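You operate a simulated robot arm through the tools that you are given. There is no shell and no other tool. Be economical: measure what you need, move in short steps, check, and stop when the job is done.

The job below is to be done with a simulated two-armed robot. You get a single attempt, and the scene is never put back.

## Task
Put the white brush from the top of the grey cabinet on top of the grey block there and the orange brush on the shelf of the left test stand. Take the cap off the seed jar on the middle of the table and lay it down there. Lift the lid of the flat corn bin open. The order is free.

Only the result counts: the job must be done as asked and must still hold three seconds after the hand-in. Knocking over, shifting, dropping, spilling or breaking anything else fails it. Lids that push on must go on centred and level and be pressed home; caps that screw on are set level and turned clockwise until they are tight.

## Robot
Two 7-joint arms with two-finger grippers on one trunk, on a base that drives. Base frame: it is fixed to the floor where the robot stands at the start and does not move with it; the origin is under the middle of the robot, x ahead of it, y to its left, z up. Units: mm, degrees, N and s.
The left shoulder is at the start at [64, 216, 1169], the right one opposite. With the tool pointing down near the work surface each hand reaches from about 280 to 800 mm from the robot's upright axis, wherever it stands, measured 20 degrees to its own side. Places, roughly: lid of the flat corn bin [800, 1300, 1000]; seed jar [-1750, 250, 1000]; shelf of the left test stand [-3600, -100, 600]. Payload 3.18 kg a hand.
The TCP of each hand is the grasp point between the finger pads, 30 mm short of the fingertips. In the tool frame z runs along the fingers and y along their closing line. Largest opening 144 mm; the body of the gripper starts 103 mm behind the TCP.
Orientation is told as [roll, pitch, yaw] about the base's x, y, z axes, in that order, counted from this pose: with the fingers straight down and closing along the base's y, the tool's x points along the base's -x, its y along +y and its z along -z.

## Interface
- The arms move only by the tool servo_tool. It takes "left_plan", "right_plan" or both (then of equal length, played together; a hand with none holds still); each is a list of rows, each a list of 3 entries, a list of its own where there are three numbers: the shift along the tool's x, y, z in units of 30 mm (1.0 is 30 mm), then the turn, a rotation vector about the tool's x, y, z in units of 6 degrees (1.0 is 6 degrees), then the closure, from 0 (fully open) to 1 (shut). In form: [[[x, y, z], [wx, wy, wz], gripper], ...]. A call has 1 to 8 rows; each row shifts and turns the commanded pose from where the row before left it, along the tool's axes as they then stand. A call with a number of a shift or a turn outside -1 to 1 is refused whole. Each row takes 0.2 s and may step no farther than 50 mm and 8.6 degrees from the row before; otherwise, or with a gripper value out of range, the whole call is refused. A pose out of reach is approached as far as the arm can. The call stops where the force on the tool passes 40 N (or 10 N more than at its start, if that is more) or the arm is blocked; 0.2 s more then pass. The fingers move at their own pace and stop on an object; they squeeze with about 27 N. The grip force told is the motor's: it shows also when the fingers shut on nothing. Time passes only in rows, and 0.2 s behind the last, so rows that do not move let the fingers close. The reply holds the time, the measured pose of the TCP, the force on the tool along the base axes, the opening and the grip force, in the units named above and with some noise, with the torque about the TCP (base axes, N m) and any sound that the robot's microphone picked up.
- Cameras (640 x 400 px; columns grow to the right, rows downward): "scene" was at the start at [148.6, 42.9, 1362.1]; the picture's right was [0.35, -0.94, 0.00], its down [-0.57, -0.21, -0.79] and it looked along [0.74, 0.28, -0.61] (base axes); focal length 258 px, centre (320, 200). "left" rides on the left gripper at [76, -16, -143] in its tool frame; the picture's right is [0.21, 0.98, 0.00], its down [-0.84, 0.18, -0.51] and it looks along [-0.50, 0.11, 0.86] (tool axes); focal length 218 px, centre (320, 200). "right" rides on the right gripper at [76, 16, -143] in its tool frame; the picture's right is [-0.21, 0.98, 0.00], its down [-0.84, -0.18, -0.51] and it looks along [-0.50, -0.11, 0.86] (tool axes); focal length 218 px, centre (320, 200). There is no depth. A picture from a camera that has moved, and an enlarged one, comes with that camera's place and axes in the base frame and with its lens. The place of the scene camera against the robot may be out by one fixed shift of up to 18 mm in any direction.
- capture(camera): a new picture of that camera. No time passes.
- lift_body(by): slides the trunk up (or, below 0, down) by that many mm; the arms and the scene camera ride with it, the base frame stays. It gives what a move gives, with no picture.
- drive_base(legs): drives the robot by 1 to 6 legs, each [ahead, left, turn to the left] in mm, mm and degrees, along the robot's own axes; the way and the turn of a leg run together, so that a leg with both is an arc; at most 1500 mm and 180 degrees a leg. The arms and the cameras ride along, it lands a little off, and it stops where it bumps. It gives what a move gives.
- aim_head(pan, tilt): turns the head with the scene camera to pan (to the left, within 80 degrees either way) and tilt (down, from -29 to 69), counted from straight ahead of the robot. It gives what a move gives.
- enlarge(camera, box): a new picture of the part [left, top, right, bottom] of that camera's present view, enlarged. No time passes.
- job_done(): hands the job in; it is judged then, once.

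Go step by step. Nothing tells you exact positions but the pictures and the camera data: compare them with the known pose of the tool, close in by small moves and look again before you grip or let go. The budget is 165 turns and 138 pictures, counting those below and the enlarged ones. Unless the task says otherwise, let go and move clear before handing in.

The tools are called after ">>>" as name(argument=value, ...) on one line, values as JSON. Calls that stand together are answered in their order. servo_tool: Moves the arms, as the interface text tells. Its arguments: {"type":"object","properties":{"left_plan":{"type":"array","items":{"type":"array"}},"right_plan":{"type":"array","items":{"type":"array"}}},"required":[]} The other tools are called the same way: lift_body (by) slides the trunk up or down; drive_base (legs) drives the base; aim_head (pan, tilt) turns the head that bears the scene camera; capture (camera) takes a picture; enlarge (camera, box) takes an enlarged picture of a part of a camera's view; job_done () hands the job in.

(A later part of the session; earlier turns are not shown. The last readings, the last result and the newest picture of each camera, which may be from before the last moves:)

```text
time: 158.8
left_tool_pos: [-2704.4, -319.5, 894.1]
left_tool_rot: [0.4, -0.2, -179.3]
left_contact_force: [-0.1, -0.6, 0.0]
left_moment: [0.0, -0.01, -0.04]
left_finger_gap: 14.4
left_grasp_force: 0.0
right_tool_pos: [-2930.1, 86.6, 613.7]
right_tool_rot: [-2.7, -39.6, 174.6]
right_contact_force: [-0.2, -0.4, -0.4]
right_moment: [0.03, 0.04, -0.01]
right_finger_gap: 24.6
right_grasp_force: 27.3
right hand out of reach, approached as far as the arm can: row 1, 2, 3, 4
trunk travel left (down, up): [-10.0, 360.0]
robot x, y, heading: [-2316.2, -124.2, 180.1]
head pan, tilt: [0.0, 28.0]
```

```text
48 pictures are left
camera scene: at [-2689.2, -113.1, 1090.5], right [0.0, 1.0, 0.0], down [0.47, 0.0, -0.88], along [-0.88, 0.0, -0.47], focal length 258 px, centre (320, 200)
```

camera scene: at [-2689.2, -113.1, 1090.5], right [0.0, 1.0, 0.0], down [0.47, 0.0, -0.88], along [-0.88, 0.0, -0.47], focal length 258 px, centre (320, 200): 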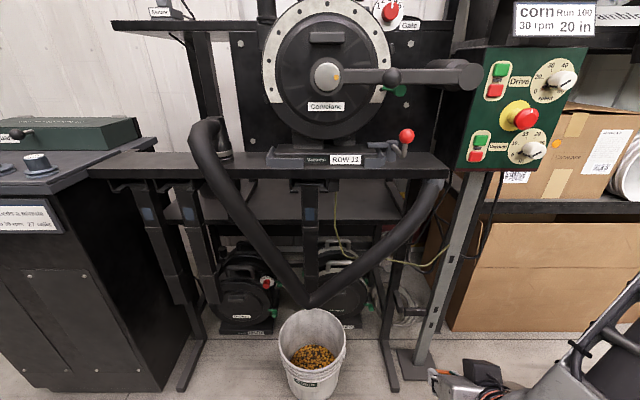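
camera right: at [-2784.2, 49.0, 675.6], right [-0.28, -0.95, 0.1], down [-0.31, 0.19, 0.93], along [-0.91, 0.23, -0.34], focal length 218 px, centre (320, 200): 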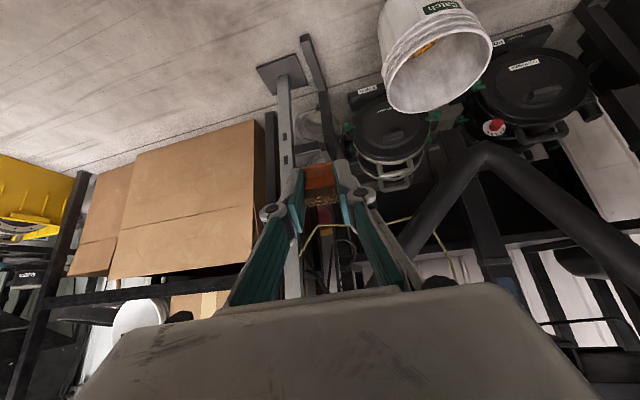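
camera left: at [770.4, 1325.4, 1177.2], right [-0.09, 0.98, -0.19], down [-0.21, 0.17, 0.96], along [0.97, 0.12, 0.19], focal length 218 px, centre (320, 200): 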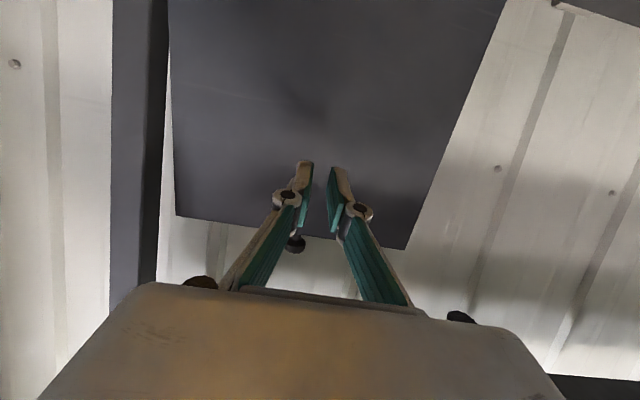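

>>> servo_tool(right_plan=[[[-0.81, 0, -0.19], [0, 0, 0], 1], [[-0.81, 0, -0.19], [0, 0, 0], 1], [[-0.81, 0, -0.19], [0, 0, 0], 1], [[-0.5, 0, 0.1], [0, -1, 0], 1], [[-0.4, 0, 0.2], [0, -1, 0], 1], [[-0.4, 0, 0.3], [0, -1, 0], 1], [[-0.3, 0, 0.4], [0, -1, 0], 1]])

```text
time: 160.3
left_tool_pos: [-2703.5, -317.2, 894.8]
left_tool_rot: [0.5, -0.1, -179.4]
left_contact_force: [0.5, 0.4, -0.1]
left_moment: [-0.07, 0.01, -0.04]
left_finger_gap: 14.5
left_grasp_force: 0.0
right_tool_pos: [-3005.0, 33.8, 632.1]
right_tool_rot: [-4.2, -52.4, 175.1]
right_contact_force: [-0.4, -0.6, 0.0]
right_moment: [0.01, 0.0, 0.01]
right_finger_gap: 24.8
right_grasp_force: 26.8
right hand out of reach, approached as far as the arm can: row 1, 4, 5, 6, 7
trunk travel left (down, up): [-10.0, 360.0]
robot x, y, heading: [-2321.5, -125.0, 179.9]
head pan, tilt: [0.0, 28.0]
```

>>> servo_tool(right_plan=[[[-0.6, -0.1, 0.4], [0, 0, 0], 1], [[-0.6, -0.1, 0.4], [0, -1, 0], 1], [[-0.5, -0.1, 0.4], [0, -1, 0], 1], [[-0.5, -0.1, 0.5], [0, -1, 0], 1]])

>>> capture(camera="right")

```text
time: 161.4
left_tool_pos: [-2704.3, -315.8, 894.3]
left_tool_rot: [0.4, -0.2, -179.4]
left_contact_force: [-0.1, 0.5, 0.7]
left_moment: [-0.03, 0.0, 0.0]
left_finger_gap: 14.5
left_grasp_force: 0.0
right_tool_pos: [-3071.1, 25.2, 688.8]
right_tool_rot: [10.1, -68.0, 151.7]
right_contact_force: [-0.1, 0.3, -0.1]
right_moment: [0.02, 0.01, 0.01]
right_finger_gap: 24.4
right_grasp_force: 27.6
right hand out of reach, approached as far as the arm can: row 1, 2, 3, 4
trunk travel left (down, up): [-10.0, 360.0]
robot x, y, heading: [-2320.5, -125.7, 180.0]
head pan, tilt: [0.0, 28.0]
stopped in row 4 (right hand): the arm was blocked; the commanded pose is now the measured one
```

```text
47 pictures are left
camera right: at [-2924.3, -45.8, 669.8], right [-0.39, -0.89, 0.26], down [0.23, 0.18, 0.96], along [-0.89, 0.43, 0.14], focal length 218 px, centre (320, 200)
```

right: 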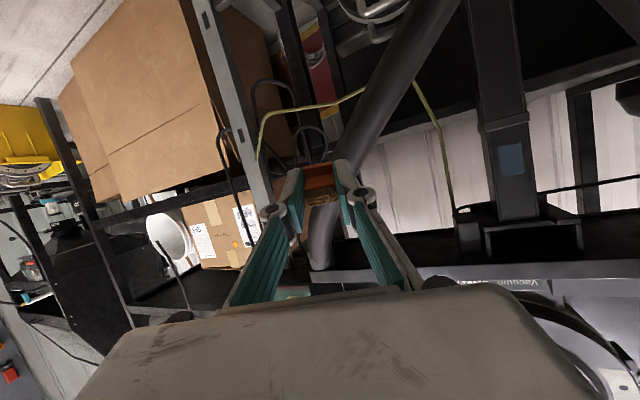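

The arm can hold α≈22° at z≈690 when stretched. The shelf top now looks to be about z 655, with its front edge at x≈−3370. I'll turn the base so the hand faces the gap, then look before going in.

>>> drive_base(legs=[[0, 0, 14], [-29, -117, 0]])

>>> capture(camera="right")

>>> aim_head(pan=-12, tilt=30)

>>> capture(camera="scene")

```text
time: 163.6
left_tool_pos: [-2646.8, -324.7, 892.9]
left_tool_rot: [0.4, -0.2, -165.5]
left_contact_force: [-0.1, 0.0, 1.0]
left_moment: [0.04, 0.01, -0.03]
left_finger_gap: 14.0
left_grasp_force: 0.1
right_tool_pos: [-3084.0, -80.5, 687.3]
right_tool_rot: [10.2, -68.0, 165.3]
right_contact_force: [1.3, 0.7, -0.2]
right_moment: [-0.01, -0.04, -0.01]
right_finger_gap: 24.7
right_grasp_force: 28.0
trunk travel left (down, up): [-10.0, 360.0]
robot x, y, heading: [-2318.5, -44.7, -165.8]
head pan, tilt: [0.0, 28.0]
stopped in leg 2: the robot was blocked; the commanded pose is now the measured one
```

```text
46 pictures are left
camera right: at [-2926.3, -114.5, 670.2], right [-0.16, -0.95, 0.26], down [0.18, 0.23, 0.96], along [-0.97, 0.2, 0.14], focal length 218 px, centre (320, 200)
```

right: 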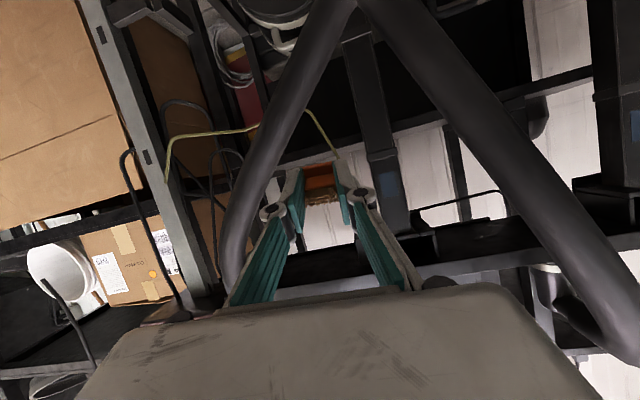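

```text
time: 164.3
left_tool_pos: [-2646.2, -324.1, 893.9]
left_tool_rot: [0.5, -0.2, -165.4]
left_contact_force: [0.7, -0.4, -0.3]
left_moment: [-0.04, -0.03, 0.03]
left_finger_gap: 14.2
left_grasp_force: 0.2
right_tool_pos: [-3084.4, -82.1, 686.4]
right_tool_rot: [10.2, -68.1, 165.4]
right_contact_force: [0.3, 0.2, 0.0]
right_moment: [-0.02, 0.0, 0.02]
right_finger_gap: 24.6
right_grasp_force: 26.9
trunk travel left (down, up): [-10.0, 360.0]
robot x, y, heading: [-2319.3, -47.9, -166.0]
head pan, tilt: [-12.0, 30.0]
```

```text
45 pictures are left
camera scene: at [-2679.9, -104.0, 1087.4], right [-0.03, 1.0, 0.0], down [0.5, 0.02, -0.87], along [-0.87, -0.03, -0.5], focal length 258 px, centre (320, 200)
```

scene: 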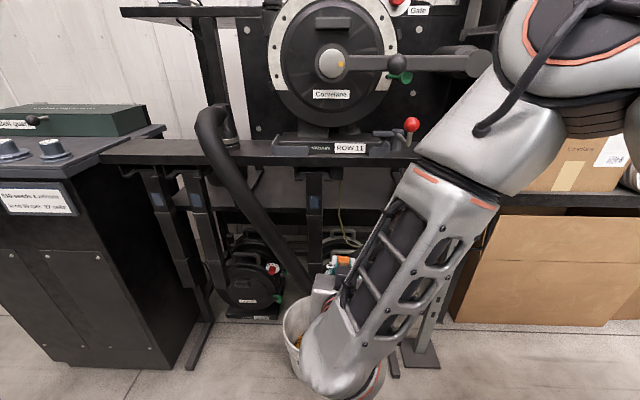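

>>> enlarge(camera="right", box=[220, 60, 480, 240])

```text
2.22 times, centred on (350, 150) of right
camera zoom: at [-2926.1, -114.6, 670.1], right [-0.16, -0.95, 0.26], down [0.18, 0.23, 0.96], along [-0.97, 0.2, 0.14], focal length 485 px, centre (253, 311)
```

zoom: 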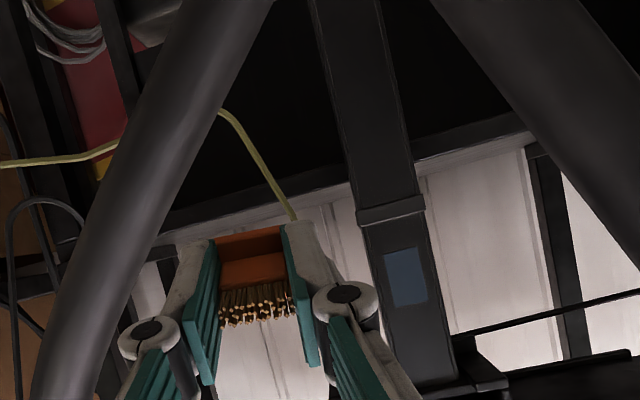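

The gap is workable. I'll move straight toward the stand by 140 mm and turn slightly right so the hand lines up with y≈−50.

>>> drive_base(legs=[[136, -34, 0], [0, 0, -2.4]])

>>> enlarge(camera="right", box=[200, 40, 480, 240])

```text
time: 166.1
left_tool_pos: [-2802.0, -312.2, 893.4]
left_tool_rot: [0.6, -0.1, -167.8]
left_contact_force: [0.4, -1.0, 0.5]
left_moment: [-0.01, -0.03, 0.02]
left_finger_gap: 14.3
left_grasp_force: 0.1
right_tool_pos: [-3228.9, -48.7, 686.1]
right_tool_rot: [10.2, -68.1, 162.9]
right_contact_force: [-0.4, 0.7, -0.8]
right_moment: [-0.02, -0.02, 0.01]
right_finger_gap: 24.7
right_grasp_force: 27.2
trunk travel left (down, up): [-10.0, 360.0]
robot x, y, heading: [-2462.1, -46.9, -168.5]
head pan, tilt: [-12.0, 30.0]
```

```text
2.00 times, centred on (340, 140) of right
camera zoom: at [-3071.2, -89.0, 669.9], right [-0.2, -0.94, 0.26], down [0.19, 0.22, 0.96], along [-0.96, 0.24, 0.14], focal length 436 px, centre (280, 320)
```

zoom: 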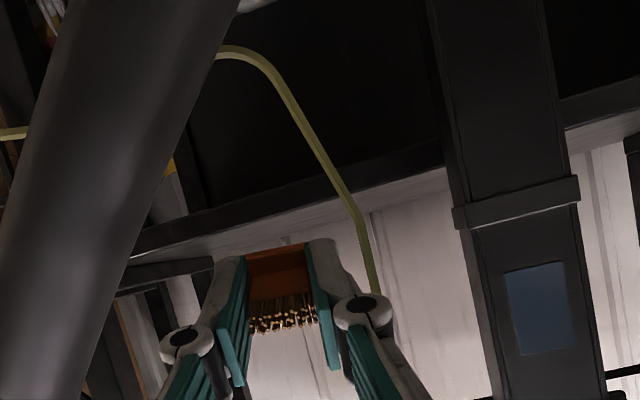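

>>> drive_base(legs=[[108, -22, 0]])

>>> enlarge(camera="right", box=[200, 40, 480, 240])

>>> capture(camera="scene")

```text
time: 167.3
left_tool_pos: [-2909.9, -310.6, 893.2]
left_tool_rot: [0.6, -0.2, -167.7]
left_contact_force: [-0.1, 1.2, -0.6]
left_moment: [0.02, 0.01, -0.03]
left_finger_gap: 14.2
left_grasp_force: 0.0
right_tool_pos: [-3336.6, -50.6, 688.1]
right_tool_rot: [10.3, -68.2, 163.0]
right_contact_force: [-0.2, -0.8, 0.5]
right_moment: [0.0, -0.03, -0.01]
right_finger_gap: 24.7
right_grasp_force: 27.1
trunk travel left (down, up): [-10.0, 360.0]
robot x, y, heading: [-2572.5, -44.1, -168.3]
head pan, tilt: [-12.0, 30.0]
```

```text
2.00 times, centred on (340, 140) of right
camera zoom: at [-3180.9, -89.7, 670.2], right [-0.2, -0.94, 0.26], down [0.19, 0.22, 0.96], along [-0.96, 0.24, 0.14], focal length 436 px, centre (280, 320)
```

zoom: 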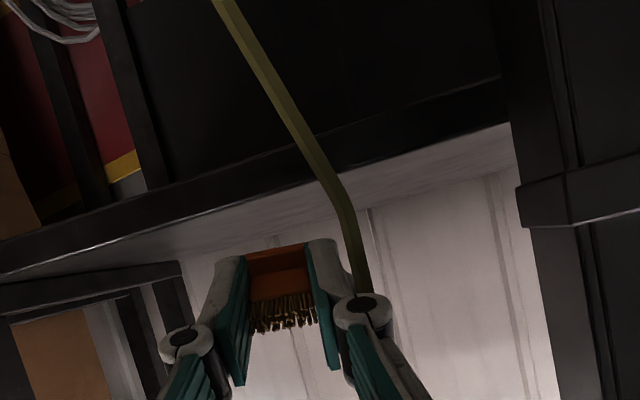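

```text
41 pictures are left
camera scene: at [-2935.0, -88.8, 1087.5], right [0.01, 1.0, 0.0], down [0.5, 0.0, -0.87], along [-0.87, 0.01, -0.5], focal length 258 px, centre (320, 200)
```

scene: 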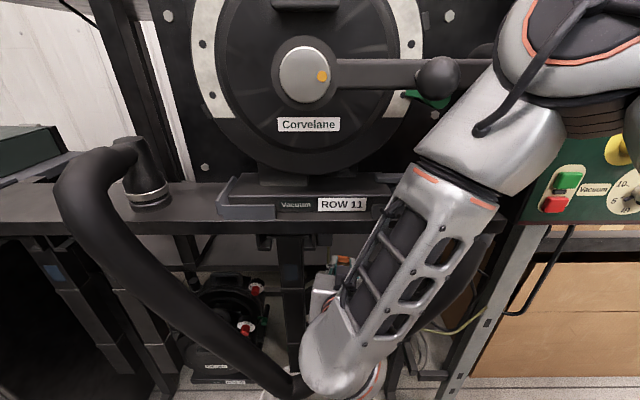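

The shelf top is clear now: z≈635 with its front edge at x≈−3450. I'll lower the hand 18 mm and advance.

>>> servo_tool(right_plan=[[[0.28, 0, 0.11], [0, 0, 0], 1], [[0.28, 0, 0.11], [0, 0, 0], 1], [[0, 0, 0], [0, 0, 0], 1]])

```text
time: 168.1
left_tool_pos: [-2908.1, -310.8, 894.1]
left_tool_rot: [0.4, -0.4, -167.7]
left_contact_force: [-0.2, -0.3, 0.5]
left_moment: [-0.01, 0.01, 0.04]
left_finger_gap: 14.2
left_grasp_force: 0.1
right_tool_pos: [-3340.4, -53.8, 681.3]
right_tool_rot: [11.9, -68.1, 160.3]
right_contact_force: [1.4, -0.4, 0.4]
right_moment: [0.0, 0.03, 0.01]
right_finger_gap: 24.5
right_grasp_force: 27.8
right hand out of reach, approached as far as the arm can: row 1, 2
trunk travel left (down, up): [-10.0, 360.0]
robot x, y, heading: [-2571.0, -45.6, -168.0]
head pan, tilt: [-12.0, 30.0]
```

>>> lift_body(by=-9)

>>> drive_base(legs=[[69, -15, 0]])

>>> enlarge(camera="right", box=[200, 40, 480, 240])

>>> capture(camera="scene")

```text
time: 168.6
left_tool_pos: [-2904.6, -310.6, 888.3]
left_tool_rot: [0.4, -0.6, -167.7]
left_contact_force: [-0.3, -0.6, -0.3]
left_moment: [-0.02, 0.02, 0.03]
left_finger_gap: 14.3
left_grasp_force: 0.1
right_tool_pos: [-3337.0, -44.4, 667.1]
right_tool_rot: [9.2, -68.1, 162.3]
right_contact_force: [0.5, 0.7, 0.3]
right_moment: [0.04, -0.02, -0.01]
right_finger_gap: 24.7
right_grasp_force: 27.0
trunk travel left (down, up): [-1.0, 369.0]
robot x, y, heading: [-2571.4, -47.5, -168.5]
head pan, tilt: [-12.0, 30.0]
```

```text
time: 169.3
left_tool_pos: [-2905.3, -312.4, 886.9]
left_tool_rot: [0.3, -0.5, -167.7]
left_contact_force: [0.5, 1.0, 0.8]
left_moment: [0.0, 0.01, -0.01]
left_finger_gap: 14.3
left_grasp_force: 0.0
right_tool_pos: [-3338.7, -43.5, 669.6]
right_tool_rot: [9.2, -68.3, 162.1]
right_contact_force: [0.4, 0.4, 0.1]
right_moment: [0.0, -0.01, -0.02]
right_finger_gap: 24.5
right_grasp_force: 27.2
trunk travel left (down, up): [-1.0, 369.0]
robot x, y, heading: [-2571.4, -47.4, -168.6]
head pan, tilt: [-12.0, 30.0]
stopped in leg 1: the robot was blocked; the commanded pose is now the measured one
```

```text
2.00 times, centred on (340, 140) of right
camera zoom: at [-3182.7, -87.9, 651.2], right [-0.23, -0.94, 0.25], down [0.2, 0.21, 0.96], along [-0.95, 0.27, 0.14], focal length 436 px, centre (280, 320)
```

zoom: 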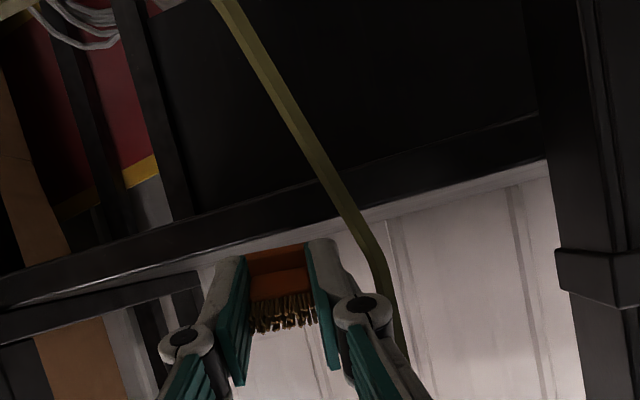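

```text
39 pictures are left
camera scene: at [-2934.7, -91.3, 1079.0], right [0.01, 1.0, 0.0], down [0.49, 0.0, -0.87], along [-0.87, 0.01, -0.49], focal length 258 px, centre (320, 200)
```

scene: 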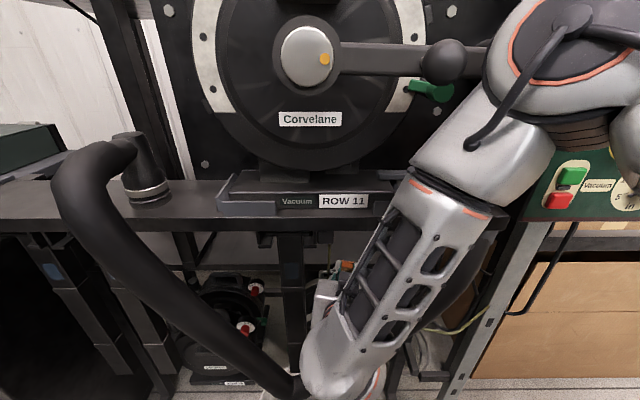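

The base is blocked, probably by the folded right elbow near the crank or panel. I'll back off and instead extend the arm, which straightens the elbow.

>>> drive_base(legs=[[-176, 36, 0]])

>>> servo_tool(right_plan=[[[-0.33, 0.0, 0.83], [0, 0, 0], 1], [[-0.33, 0.0, 0.83], [0, 0, 0], 1], [[-0.33, 0.0, 0.83], [0, 0, 0], 1], [[-0.33, 0.0, 0.83], [0, 0, 0], 1]])

>>> capture(camera="scene")

```text
time: 170.9
left_tool_pos: [-2730.4, -310.1, 885.4]
left_tool_rot: [0.4, -0.2, -167.8]
left_contact_force: [0.4, 0.0, 0.6]
left_moment: [-0.01, 0.0, -0.03]
left_finger_gap: 14.6
left_grasp_force: 0.1
right_tool_pos: [-3162.8, -42.5, 662.2]
right_tool_rot: [9.2, -67.8, 162.2]
right_contact_force: [-0.5, -1.1, -0.3]
right_moment: [0.02, 0.0, -0.01]
right_finger_gap: 24.6
right_grasp_force: 27.2
trunk travel left (down, up): [-1.0, 369.0]
robot x, y, heading: [-2393.2, -41.6, -168.7]
head pan, tilt: [-12.0, 30.0]
```

```text
time: 171.9
left_tool_pos: [-2730.8, -310.2, 884.5]
left_tool_rot: [0.6, -0.1, -167.7]
left_contact_force: [1.0, 0.5, 0.1]
left_moment: [-0.01, 0.01, 0.01]
left_finger_gap: 14.6
left_grasp_force: 0.1
right_tool_pos: [-3268.9, -41.0, 673.2]
right_tool_rot: [8.7, -67.3, 162.6]
right_contact_force: [0.4, 0.2, -0.5]
right_moment: [-0.01, -0.01, 0.04]
right_finger_gap: 24.8
right_grasp_force: 27.5
right hand out of reach, approached as far as the arm can: row 1, 2, 4
trunk travel left (down, up): [-1.0, 369.0]
robot x, y, heading: [-2391.8, -45.5, -168.7]
head pan, tilt: [-12.0, 30.0]
```

```text
38 pictures are left
camera scene: at [-2762.2, -89.2, 1076.6], right [0.01, 1.0, 0.0], down [0.5, 0.0, -0.87], along [-0.87, 0.01, -0.5], focal length 258 px, centre (320, 200)
```

scene: 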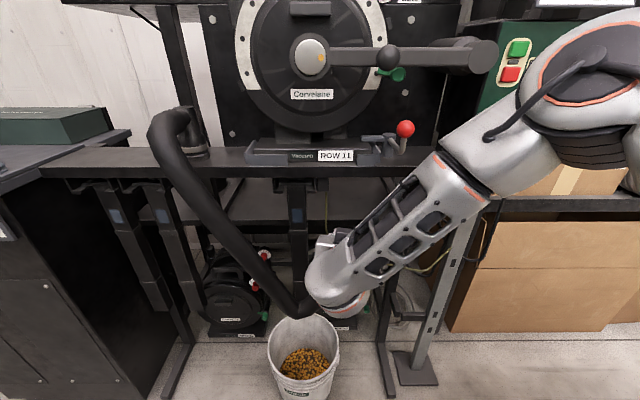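

>>> servo_tool(right_plan=[[[-0.33, 0.0, 0.83], [0, 0, 0], 1], [[-0.33, 0.0, 0.83], [0, 0, 0], 1], [[-0.33, 0.0, 0.83], [0, 0, 0], 1]])

>>> enlarge(camera="right", box=[200, 40, 480, 240])

```text
time: 172.7
left_tool_pos: [-2731.1, -310.1, 885.3]
left_tool_rot: [0.5, -0.1, -167.7]
left_contact_force: [-0.5, -0.7, -0.6]
left_moment: [-0.03, 0.0, 0.03]
left_finger_gap: 14.7
left_grasp_force: 0.1
right_tool_pos: [-3346.7, -27.1, 673.5]
right_tool_rot: [9.1, -67.7, 162.4]
right_contact_force: [-0.5, 0.5, 0.4]
right_moment: [-0.03, -0.03, 0.0]
right_finger_gap: 24.6
right_grasp_force: 26.8
trunk travel left (down, up): [-1.0, 369.0]
robot x, y, heading: [-2395.4, -44.8, -168.1]
head pan, tilt: [-12.0, 30.0]
```

```text
2.00 times, centred on (340, 140) of right
camera zoom: at [-3190.7, -71.6, 657.9], right [-0.23, -0.94, 0.25], down [0.19, 0.21, 0.96], along [-0.95, 0.27, 0.13], focal length 436 px, centre (280, 320)
```

zoom: 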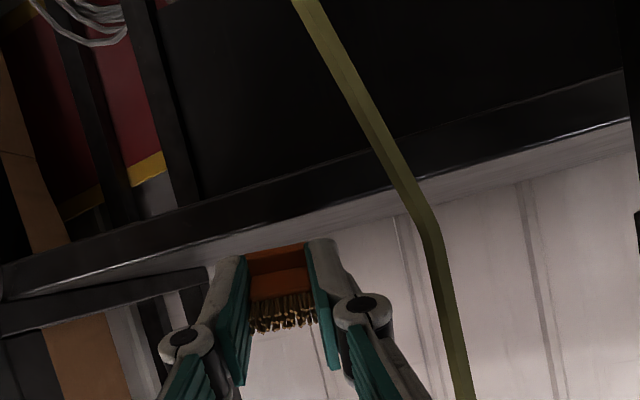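

Clear path. I'll drive the last 120 mm in.

>>> drive_base(legs=[[118, -24, 0]])

>>> enlarge(camera="right", box=[200, 40, 480, 240])

>>> capture(camera="scene")

```text
time: 173.9
left_tool_pos: [-2837.3, -309.4, 886.5]
left_tool_rot: [0.5, -0.3, -167.8]
left_contact_force: [0.3, 0.5, -0.6]
left_moment: [-0.03, 0.0, -0.01]
left_finger_gap: 14.2
left_grasp_force: 0.0
right_tool_pos: [-3442.4, -29.6, 668.6]
right_tool_rot: [7.5, -66.9, 164.8]
right_contact_force: [0.1, -0.5, 0.4]
right_moment: [0.0, -0.03, -0.02]
right_finger_gap: 24.6
right_grasp_force: 27.0
trunk travel left (down, up): [-1.0, 369.0]
robot x, y, heading: [-2503.0, -45.8, -168.7]
head pan, tilt: [-12.0, 30.0]
stopped in leg 1: the robot was blocked; the commanded pose is now the measured one
```

```text
2.00 times, centred on (340, 140) of right
camera zoom: at [-3285.1, -72.2, 654.3], right [-0.22, -0.94, 0.24], down [0.17, 0.21, 0.96], along [-0.96, 0.26, 0.12], focal length 436 px, centre (280, 320)
```

zoom: 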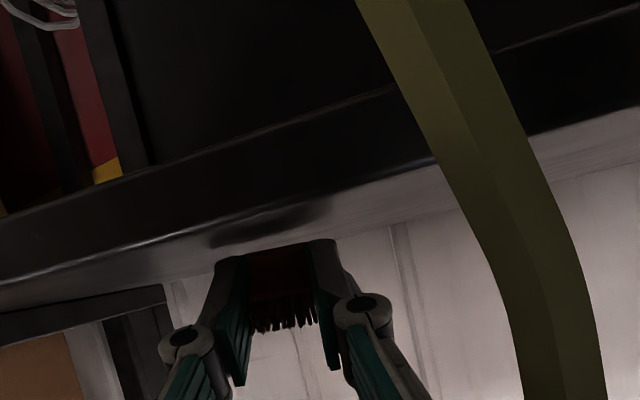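

```text
35 pictures are left
camera scene: at [-2866.4, -87.0, 1078.7], right [0.01, 1.0, 0.0], down [0.5, -0.01, -0.87], along [-0.87, 0.01, -0.5], focal length 258 px, centre (320, 200)
```

scene: 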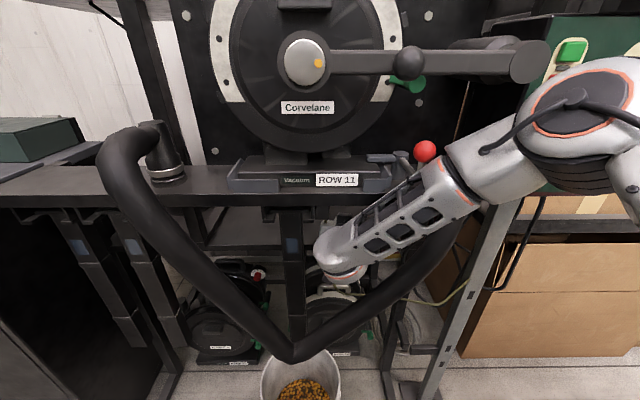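

Blocked again with the tip about 20 mm over the shelf; the forearm likely meets the plank edge. I'll back off 20 mm and flatten the tool to lower the wrist.

>>> servo_tool(right_plan=[[[0.26, 0, -0.6], [0, 0, 0], 1], [[0.26, 0, -0.6], [0, 0, 0], 1], [[0, 0, 0], [0, -1, 0], 1], [[0, 0, 0], [0, -1, 0], 1]])

>>> capture(camera="scene")

```text
time: 174.9
left_tool_pos: [-2842.3, -309.4, 884.7]
left_tool_rot: [0.3, 0.0, -167.9]
left_contact_force: [-1.1, -0.1, 0.1]
left_moment: [0.08, -0.04, 0.02]
left_finger_gap: 14.6
left_grasp_force: 0.0
right_tool_pos: [-3420.5, -70.5, 693.3]
right_tool_rot: [9.2, -74.5, 159.8]
right_contact_force: [4.1, 7.7, 0.9]
right_moment: [-0.63, 0.19, 1.33]
right_finger_gap: 24.7
right_grasp_force: 26.8
right hand out of reach, approached as far as the arm can: row 3, 4
trunk travel left (down, up): [-1.0, 369.0]
robot x, y, heading: [-2501.9, -46.9, -168.4]
head pan, tilt: [-12.0, 30.0]
stopped in row 4 (right hand): the force on the tool passed its limit at 74 N (the readings are from after the stop); the commanded pose is now the measured one
```

```text
34 pictures are left
camera scene: at [-2871.1, -88.6, 1076.7], right [0.01, 1.0, 0.0], down [0.5, -0.01, -0.87], along [-0.87, 0.01, -0.5], focal length 258 px, centre (320, 200)
```

scene: 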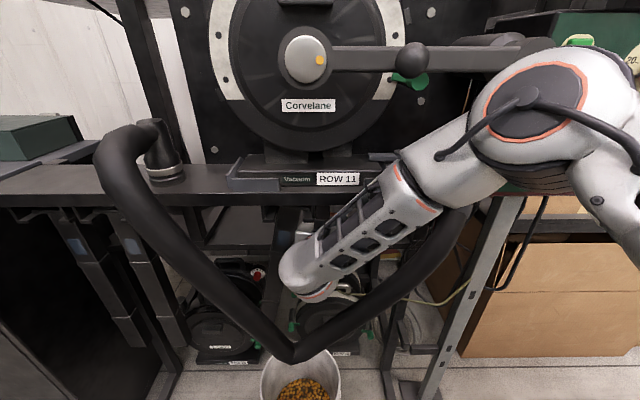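

>>> servo_tool(right_plan=[[[0, -0.6, -0.2], [0, 0, 0], 1], [[0, -0.6, 0], [0, 0, 0], 1], [[0.3, 0, 0.1], [0, 0, 0], 1], [[0.3, 0, 0.1], [0, 0, 0], 1]])

>>> enlarge(camera="right", box=[200, 40, 480, 240])

```text
time: 175.9
left_tool_pos: [-2840.1, -308.7, 884.4]
left_tool_rot: [0.5, -0.2, -167.9]
left_contact_force: [1.1, -0.2, 0.2]
left_moment: [-0.01, 0.01, 0.0]
left_finger_gap: 14.3
left_grasp_force: 0.1
right_tool_pos: [-3413.8, -63.3, 698.0]
right_tool_rot: [8.7, -74.2, 160.1]
right_contact_force: [1.0, 0.8, -1.2]
right_moment: [0.0, 0.04, 0.2]
right_finger_gap: 24.5
right_grasp_force: 27.0
right hand out of reach, approached as far as the arm can: row 1, 2, 3, 4
trunk travel left (down, up): [-1.0, 369.0]
robot x, y, heading: [-2505.6, -45.4, -168.7]
head pan, tilt: [-12.0, 30.0]
```

```text
2.00 times, centred on (340, 140) of right
camera zoom: at [-3262.0, -113.0, 663.5], right [-0.25, -0.94, 0.24], down [0.3, 0.16, 0.94], along [-0.92, 0.3, 0.24], focal length 436 px, centre (280, 320)
```

zoom: 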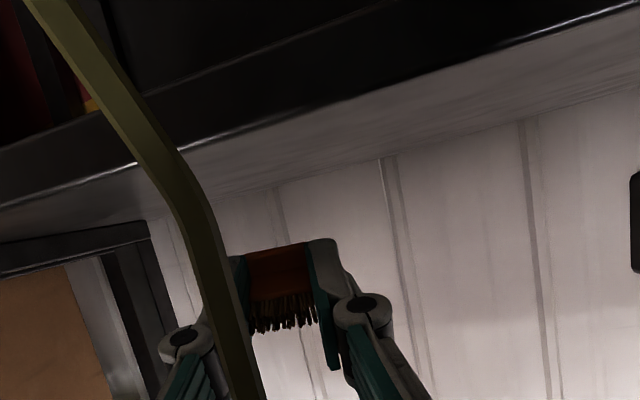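

The arm is too folded there. I'll back the base 110 mm and stretch the arm instead.

>>> drive_base(legs=[[-118, 24, 0]])

>>> servo_tool(right_plan=[[[0.2, -0.6, 0.3], [0, 0, 0], 1], [[0.2, -0.6, 0.3], [0, 0, 0], 1], [[0.3, -0.1, 0.6], [0, 0, 0], 1], [[0.3, 0, 0.6], [0, 0, 0], 1]])

```text
time: 177.2
left_tool_pos: [-2720.3, -309.6, 885.1]
left_tool_rot: [0.5, -0.1, -167.8]
left_contact_force: [0.3, 0.2, -0.4]
left_moment: [0.02, 0.05, 0.01]
left_finger_gap: 14.2
left_grasp_force: 0.0
right_tool_pos: [-3291.9, -64.5, 697.5]
right_tool_rot: [8.9, -74.2, 160.1]
right_contact_force: [0.5, 0.1, -0.5]
right_moment: [0.03, -0.02, 0.0]
right_finger_gap: 24.5
right_grasp_force: 27.8
trunk travel left (down, up): [-1.0, 369.0]
robot x, y, heading: [-2380.1, -45.8, -168.6]
head pan, tilt: [-12.0, 30.0]
```

```text
time: 178.2
left_tool_pos: [-2721.4, -309.3, 884.5]
left_tool_rot: [0.5, 0.1, -167.8]
left_contact_force: [0.3, 0.0, -0.3]
left_moment: [-0.03, -0.03, -0.01]
left_finger_gap: 14.4
left_grasp_force: 0.2
right_tool_pos: [-3340.6, -54.3, 678.3]
right_tool_rot: [8.1, -73.8, 160.6]
right_contact_force: [0.3, -0.4, -0.1]
right_moment: [0.01, 0.0, -0.01]
right_finger_gap: 24.6
right_grasp_force: 26.8
right hand out of reach, approached as far as the arm can: row 1, 2, 3, 4
trunk travel left (down, up): [-1.0, 369.0]
robot x, y, heading: [-2383.6, -44.9, -168.5]
head pan, tilt: [-12.0, 30.0]
```

>>> servo_tool(right_plan=[[[-0.15, 0.0, 0.9], [0, 0, 0], 1], [[-0.15, 0.0, 0.9], [0, 0, 0], 1], [[-0.15, 0.0, 0.9], [0, 0, 0], 1]])

>>> enlarge(camera="right", box=[200, 40, 480, 240])

```text
time: 179.0
left_tool_pos: [-2720.8, -308.7, 884.8]
left_tool_rot: [0.5, 0.0, -167.7]
left_contact_force: [0.5, 0.7, 0.4]
left_moment: [0.06, 0.0, 0.02]
left_finger_gap: 14.5
left_grasp_force: 0.1
right_tool_pos: [-3420.7, -38.8, 669.6]
right_tool_rot: [8.7, -74.1, 160.4]
right_contact_force: [-0.2, -0.4, 0.9]
right_moment: [0.02, -0.02, -0.01]
right_finger_gap: 24.8
right_grasp_force: 26.7
trunk travel left (down, up): [-1.0, 369.0]
robot x, y, heading: [-2382.1, -41.4, -168.7]
head pan, tilt: [-12.0, 30.0]
```

```text
2.00 times, centred on (340, 140) of right
camera zoom: at [-3268.9, -88.8, 635.3], right [-0.25, -0.94, 0.24], down [0.3, 0.16, 0.94], along [-0.92, 0.3, 0.24], focal length 436 px, centre (280, 320)
```

zoom: 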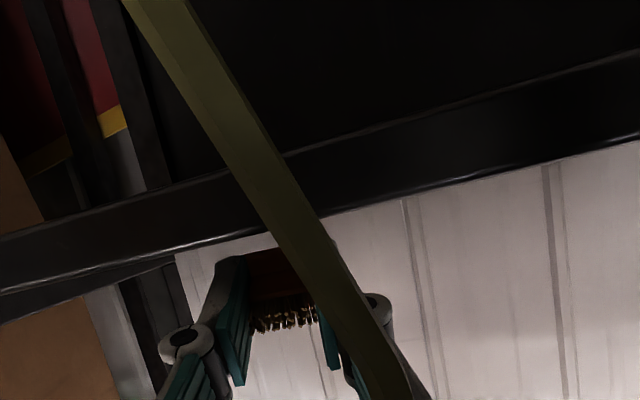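

>>> servo_tool(right_plan=[[[-0.28, 0.1, 0.9], [0, 0, 0], 1], [[-0.28, 0.1, 0.9], [0, 0, 0], 1], [[-0.15, 0, 0.4], [0, 0, 0], 1]])

>>> enlarge(camera="right", box=[200, 40, 480, 240])

```text
time: 179.8
left_tool_pos: [-2720.6, -309.5, 886.3]
left_tool_rot: [0.4, -0.1, -167.8]
left_contact_force: [-0.7, -0.3, -0.3]
left_moment: [0.0, -0.01, 0.0]
left_finger_gap: 14.6
left_grasp_force: 0.1
right_tool_pos: [-3488.2, -32.9, 672.4]
right_tool_rot: [8.8, -74.1, 160.4]
right_contact_force: [0.3, 0.6, 0.1]
right_moment: [0.0, 0.01, 0.01]
right_finger_gap: 24.2
right_grasp_force: 26.9
trunk travel left (down, up): [-1.0, 369.0]
robot x, y, heading: [-2382.7, -47.2, -168.6]
head pan, tilt: [-12.0, 30.0]
```

```text
2.00 times, centred on (340, 140) of right
camera zoom: at [-3337.1, -81.6, 639.6], right [-0.24, -0.94, 0.24], down [0.3, 0.16, 0.94], along [-0.92, 0.3, 0.24], focal length 436 px, centre (280, 320)
```

zoom: 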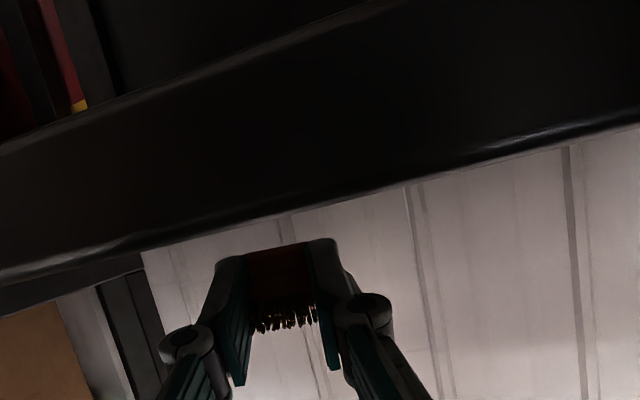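

The brush is now over the shelf. I'll lower it gently until contact.

>>> servo_tool(right_plan=[[[0.15, 0, 0.04], [0, 0, 0], 1], [[0.15, 0, 0.04], [0, 0, 0], 1], [[0.1, 0, 0.03], [0, 0, 0], 1], [[0, 0, 0], [0, 0, 0], 1]])

```text
time: 180.8
left_tool_pos: [-2720.2, -308.9, 885.4]
left_tool_rot: [0.5, 0.0, -167.9]
left_contact_force: [-0.8, 0.8, 0.2]
left_moment: [-0.02, -0.01, 0.0]
left_finger_gap: 14.0
left_grasp_force: 0.1
right_tool_pos: [-3488.6, -31.7, 661.7]
right_tool_rot: [8.8, -74.2, 160.1]
right_contact_force: [0.2, -0.3, 0.4]
right_moment: [0.01, -0.02, -0.05]
right_finger_gap: 24.7
right_grasp_force: 27.0
trunk travel left (down, up): [-1.0, 369.0]
robot x, y, heading: [-2377.3, -40.8, -168.6]
head pan, tilt: [-12.0, 30.0]
```

>>> servo_tool(right_plan=[[[0.15, 0, 0.04], [0, 0, 0], 1], [[0.12, 0, 0.03], [0, 0, 0], 1], [[0, 0, 0], [0, 0, 0], 1]])

>>> enlarge(camera="right", box=[200, 40, 480, 240])

```text
time: 181.6
left_tool_pos: [-2719.2, -309.1, 885.8]
left_tool_rot: [0.4, -0.3, -167.8]
left_contact_force: [0.3, -0.7, -0.7]
left_moment: [0.01, -0.02, 0.0]
left_finger_gap: 14.4
left_grasp_force: 0.0
right_tool_pos: [-3488.2, -30.8, 659.8]
right_tool_rot: [9.4, -74.7, 159.5]
right_contact_force: [1.8, 1.7, 18.1]
right_moment: [0.45, 0.34, -0.09]
right_finger_gap: 24.3
right_grasp_force: 27.2
trunk travel left (down, up): [-1.0, 369.0]
robot x, y, heading: [-2384.5, -46.4, -168.6]
head pan, tilt: [-12.0, 30.0]
```

```text
2.00 times, centred on (340, 140) of right
camera zoom: at [-3338.0, -81.6, 624.7], right [-0.24, -0.94, 0.24], down [0.31, 0.16, 0.94], along [-0.92, 0.3, 0.25], focal length 436 px, centre (280, 320)
```

zoom: 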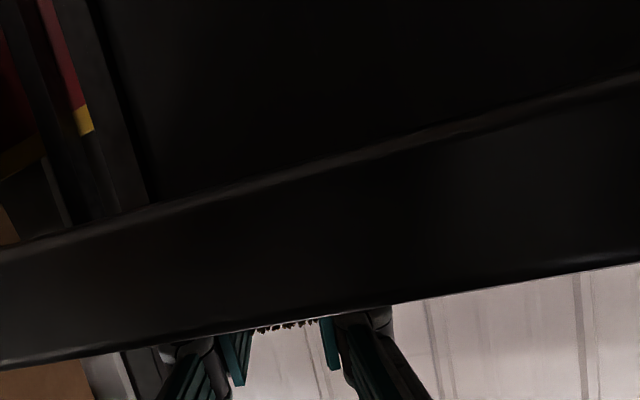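

It rests on the shelf with 18 N. I'll relieve slightly, open, wait, then withdraw straight back.

>>> servo_tool(right_plan=[[[-0.07, 0, -0.02], [0, 0, 0], 1], [[0, 0, 0], [0, 0, 0], 0.75], [[0, 0, 0], [0, 0, 0], 0.6], [[0, 0, 0], [0, 0, 0], 0.6], [[0, 0, -0.5], [0, 0, 0], 0.6], [[0, 0, -0.9], [0, 0, 0], 0.6], [[0, 0, -0.9], [0, 0, 0], 0.6]])

>>> capture(camera="right")

>>> enlarge(camera="scene", box=[220, 160, 460, 320])

```text
time: 183.2
left_tool_pos: [-2719.4, -310.4, 883.0]
left_tool_rot: [0.5, -0.1, -167.8]
left_contact_force: [-0.7, 0.6, 0.2]
left_moment: [0.01, 0.02, 0.02]
left_finger_gap: 14.4
left_grasp_force: 0.0
right_tool_pos: [-3420.2, -43.8, 670.5]
right_tool_rot: [8.9, -73.9, 159.9]
right_contact_force: [0.5, 0.2, -0.3]
right_moment: [0.02, -0.01, 0.0]
right_finger_gap: 57.5
right_grasp_force: 0.0
trunk travel left (down, up): [-1.0, 369.0]
robot x, y, heading: [-2384.6, -39.6, -168.7]
head pan, tilt: [-12.0, 30.0]
```

```text
29 pictures are left
camera right: at [-3269.4, -94.5, 637.3], right [-0.25, -0.94, 0.24], down [0.3, 0.16, 0.94], along [-0.92, 0.31, 0.24], focal length 218 px, centre (320, 200)
```

right: 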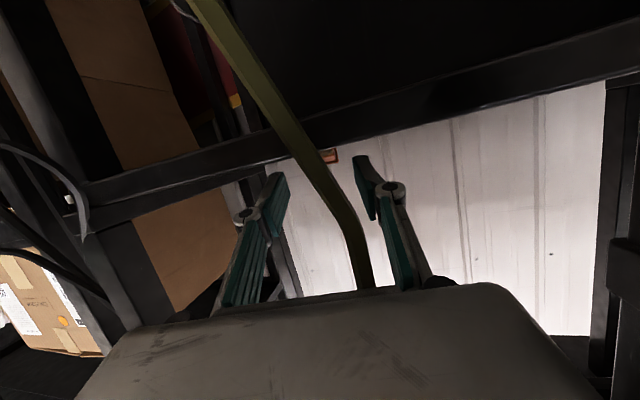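

```text
2.50 times, centred on (340, 240) of scene
camera zoom: at [-2750.2, -88.3, 1076.5], right [0.01, 1.0, 0.0], down [0.5, -0.01, -0.87], along [-0.87, 0.01, -0.5], focal length 645 px, centre (270, 100)
```

zoom: 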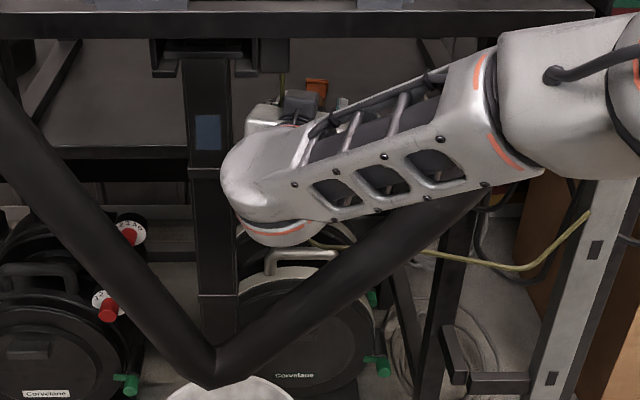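

The orange brush lies on the shelf. I'll withdraw the hand straight back.

>>> servo_tool(right_plan=[[[0.2, 0, -0.9], [0, 0, 0], 0.6], [[0.2, 0, -0.9], [0, 0, 0], 0.6], [[0.2, 0, -0.9], [0, 0, 0], 0.6], [[0.2, 0, -0.9], [0, 0, 0], 0.6]])

>>> drive_base(legs=[[-55, 0, 0]])

>>> capture(camera="right")

```text
time: 184.2
left_tool_pos: [-2720.5, -309.3, 885.1]
left_tool_rot: [0.5, 0.0, -167.8]
left_contact_force: [-0.7, -0.7, 0.3]
left_moment: [0.0, 0.0, 0.01]
left_finger_gap: 14.4
left_grasp_force: 0.1
right_tool_pos: [-3314.9, -67.8, 680.3]
right_tool_rot: [8.5, -73.8, 160.3]
right_contact_force: [0.7, -0.1, -0.7]
right_moment: [0.01, -0.02, 0.03]
right_finger_gap: 57.6
right_grasp_force: 0.1
trunk travel left (down, up): [-1.0, 369.0]
robot x, y, heading: [-2384.0, -42.6, -168.6]
head pan, tilt: [-12.0, 30.0]
```

```text
time: 185.1
left_tool_pos: [-2667.7, -297.3, 885.9]
left_tool_rot: [0.5, -0.1, -167.9]
left_contact_force: [-0.4, 0.3, 0.2]
left_moment: [0.01, -0.01, 0.01]
left_finger_gap: 14.6
left_grasp_force: 0.1
right_tool_pos: [-3261.3, -57.4, 680.3]
right_tool_rot: [8.5, -73.9, 160.2]
right_contact_force: [0.3, 0.0, 0.7]
right_moment: [-0.01, -0.04, 0.01]
right_finger_gap: 57.6
right_grasp_force: 0.1
trunk travel left (down, up): [-1.0, 369.0]
robot x, y, heading: [-2328.2, -34.0, -168.2]
head pan, tilt: [-12.0, 30.0]
```

```text
27 pictures are left
camera right: at [-3110.2, -106.4, 647.6], right [-0.25, -0.94, 0.24], down [0.3, 0.16, 0.94], along [-0.92, 0.31, 0.24], focal length 218 px, centre (320, 200)
```

right: 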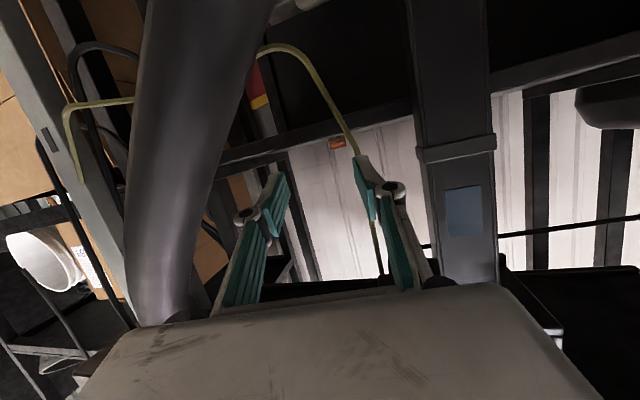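

>>> servo_tool(right_plan=[[[0.2, 0, -0.9], [0, 0, 0], 0.6], [[0.2, 0, -0.9], [0, 0, 0], 0.6], [[0.2, 0, -0.9], [0, 0, 0], 0.6], [[0.1, 0, -0.9], [0, 0.5, 0], 0.6], [[0.1, 0, -0.9], [0, 0.5, 0], 0.6], [[0.1, 0, -0.9], [0, 0.5, 0], 0.6]])

>>> capture(camera="scene")

```text
time: 186.5
left_tool_pos: [-2665.8, -299.4, 885.6]
left_tool_rot: [0.5, -0.1, -167.7]
left_contact_force: [0.0, 0.5, -1.1]
left_moment: [-0.01, 0.02, 0.0]
left_finger_gap: 14.2
left_grasp_force: 0.1
right_tool_pos: [-3103.5, -86.9, 705.9]
right_tool_rot: [5.7, -65.1, 163.0]
right_contact_force: [0.3, -0.4, 0.1]
right_moment: [-0.01, 0.0, 0.01]
right_finger_gap: 57.6
right_grasp_force: 0.0
trunk travel left (down, up): [-1.0, 369.0]
robot x, y, heading: [-2329.9, -33.1, -168.6]
head pan, tilt: [-12.0, 30.0]
```

```text
26 pictures are left
camera scene: at [-2696.1, -77.6, 1077.1], right [0.01, 1.0, 0.0], down [0.5, -0.01, -0.87], along [-0.87, 0.01, -0.5], focal length 258 px, centre (320, 200)
```

scene: 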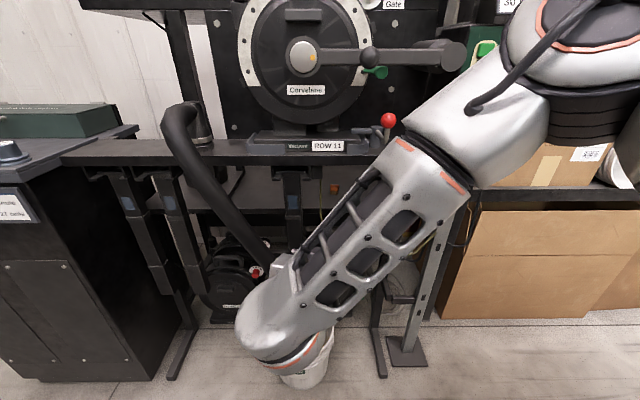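

The brush sits on the shelf and nothing else is disturbed. I'll raise the trunk and fold the right arm back to its downward pose.

>>> lift_body(by=300)

>>> servo_tool(right_plan=[[[0.4, 0, -0.8], [0, 1, 0], 0.6], [[0.5, 0, -0.8], [0, 1, 0], 0.6], [[0.6, 0, -0.75], [0, 1, 0], 0.6], [[0.7, 0, -0.7], [0, 1, 0], 0.6], [[0.75, 0, -0.6], [0, 1, 0], 0.6], [[0.8, 0, -0.5], [0, 1, 0], 0.6], [[0.85, 0, -0.4], [0, 1, 0], 0.6], [[0.9, 0, -0.3], [0, 1, 0], 0.6]])

```text
time: 189.5
left_tool_pos: [-2666.4, -298.6, 1184.1]
left_tool_rot: [0.5, -0.1, -167.8]
left_contact_force: [0.7, 0.6, -0.2]
left_moment: [0.01, -0.03, 0.02]
left_finger_gap: 14.2
left_grasp_force: 0.0
right_tool_pos: [-3103.1, -88.7, 1002.2]
right_tool_rot: [5.5, -64.9, 163.5]
right_contact_force: [1.0, -0.4, -0.8]
right_moment: [-0.01, -0.01, 0.03]
right_finger_gap: 57.6
right_grasp_force: 0.0
trunk travel left (down, up): [-301.0, 69.0]
robot x, y, heading: [-2329.1, -31.8, -168.7]
head pan, tilt: [-12.0, 30.0]
```

```text
time: 191.3
left_tool_pos: [-2666.8, -297.4, 1183.6]
left_tool_rot: [0.5, 0.0, -167.9]
left_contact_force: [-0.3, 0.2, 0.2]
left_moment: [0.01, 0.0, 0.03]
left_finger_gap: 14.2
left_grasp_force: 0.1
right_tool_pos: [-2880.0, -133.1, 991.4]
right_tool_rot: [2.5, -17.0, 167.8]
right_contact_force: [0.2, -0.2, 0.6]
right_moment: [0.01, -0.02, 0.0]
right_finger_gap: 57.7
right_grasp_force: 0.0
trunk travel left (down, up): [-301.0, 69.0]
robot x, y, heading: [-2327.6, -31.2, -168.8]
head pan, tilt: [-12.0, 30.0]
```

>>> servo_tool(right_plan=[[[0.8, 0, -0.9], [0, 1, 0], 0.6], [[0.8, 0, -0.9], [0, 1, 0], 0.6], [[0.8, 0, -0.9], [0, 0.8, 0], 0.6], [[0.8, 0, -0.9], [0, 0, 0], 0.6], [[0.8, -0.5, -0.9], [0, 0, 0], 0.6], [[0.8, -0.7, -0.9], [0, 0, 0], 0.6], [[0.8, -0.7, -0.9], [0, 0, 0], 0.6]])

>>> drive_base(legs=[[200, 250, 0], [0, 0, 168]])

>>> aim_head(pan=20, tilt=32)

>>> capture(camera="scene")

```text
time: 192.9
left_tool_pos: [-2667.2, -297.4, 1185.2]
left_tool_rot: [0.6, 0.0, -167.9]
left_contact_force: [-0.1, -0.5, 0.0]
left_moment: [-0.03, 0.01, -0.03]
left_finger_gap: 14.4
left_grasp_force: 0.0
right_tool_pos: [-2687.5, -106.8, 1161.7]
right_tool_rot: [2.3, -0.3, 168.4]
right_contact_force: [0.0, -0.1, -0.6]
right_moment: [-0.03, 0.03, 0.02]
right_finger_gap: 57.8
right_grasp_force: 0.0
trunk travel left (down, up): [-301.0, 69.0]
robot x, y, heading: [-2332.7, -35.7, -168.6]
head pan, tilt: [-12.0, 30.0]
```

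```text
time: 202.7
left_tool_pos: [-2093.7, -125.8, 1185.3]
left_tool_rot: [0.4, -0.1, 1.1]
left_contact_force: [0.3, -0.4, -0.3]
left_moment: [0.01, 0.0, -0.05]
left_finger_gap: 14.5
left_grasp_force: 0.1
right_tool_pos: [-2110.9, -317.5, 1162.0]
right_tool_rot: [2.3, -0.4, -22.7]
right_contact_force: [0.6, 1.3, -0.5]
right_moment: [-0.02, 0.0, 0.01]
right_finger_gap: 57.7
right_grasp_force: 0.2
trunk travel left (down, up): [-301.0, 69.0]
robot x, y, heading: [-2475.7, -318.5, 0.2]
head pan, tilt: [-12.0, 30.0]
```

```text
time: 203.6
left_tool_pos: [-2093.4, -126.1, 1184.8]
left_tool_rot: [0.5, 0.0, 1.0]
left_contact_force: [0.7, -0.5, 0.7]
left_moment: [-0.05, 0.02, 0.03]
left_finger_gap: 14.1
left_grasp_force: 0.1
right_tool_pos: [-2111.7, -316.4, 1162.3]
right_tool_rot: [2.3, -0.2, -22.7]
right_contact_force: [-0.3, 0.1, 0.5]
right_moment: [-0.03, 0.0, 0.02]
right_finger_gap: 57.6
right_grasp_force: 0.1
trunk travel left (down, up): [-301.0, 69.0]
robot x, y, heading: [-2479.2, -318.3, 0.2]
head pan, tilt: [20.0, 32.0]
```

```text
25 pictures are left
camera scene: at [-2343.6, -276.2, 1423.0], right [0.34, -0.94, 0.0], down [-0.5, -0.18, -0.85], along [0.8, 0.29, -0.53], focal length 258 px, centre (320, 200)
```

scene: 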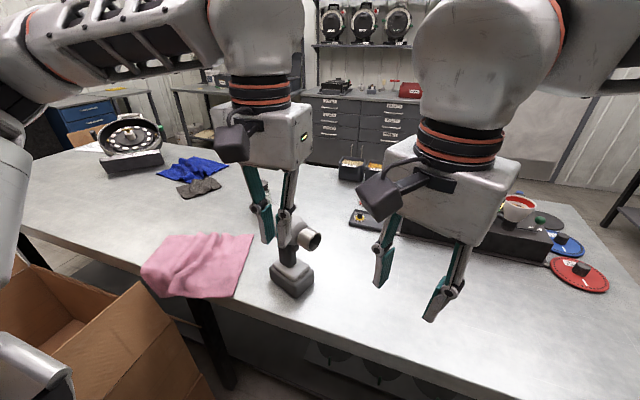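

The jar is hidden behind the left arm. I'll drive closer to the table's back edge and look at it with the left hand camera.

>>> drive_base(legs=[[0, 245, 0], [150, 0, 0]])

>>> capture(camera="left")

```text
time: 207.3
left_tool_pos: [-1944.1, 119.3, 1183.2]
left_tool_rot: [0.5, 0.0, 1.2]
left_contact_force: [0.4, 0.5, 0.3]
left_moment: [-0.04, 0.05, 0.01]
left_finger_gap: 14.5
left_grasp_force: 0.2
right_tool_pos: [-1960.9, -72.6, 1162.0]
right_tool_rot: [2.2, -0.2, -22.6]
right_contact_force: [-0.5, -0.3, 0.3]
right_moment: [-0.05, 0.06, 0.01]
right_finger_gap: 57.7
right_grasp_force: 0.1
trunk travel left (down, up): [-301.0, 69.0]
robot x, y, heading: [-2331.1, -73.8, 0.5]
head pan, tilt: [20.0, 32.0]
```

```text
24 pictures are left
camera left: at [-2020.2, 101.4, 1327.8], right [-0.23, 0.97, 0.01], down [0.84, 0.19, 0.51], along [0.49, 0.12, -0.86], focal length 218 px, centre (320, 200)
```

left: 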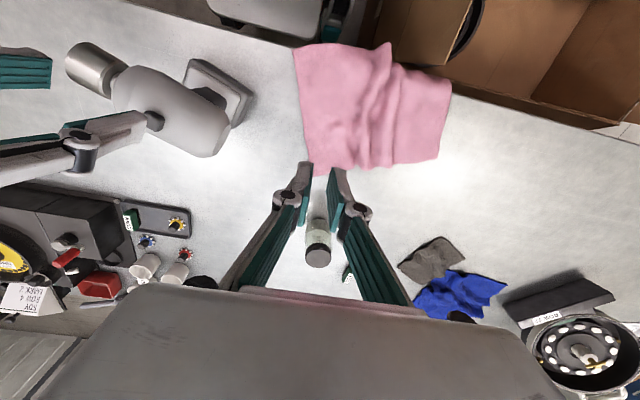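

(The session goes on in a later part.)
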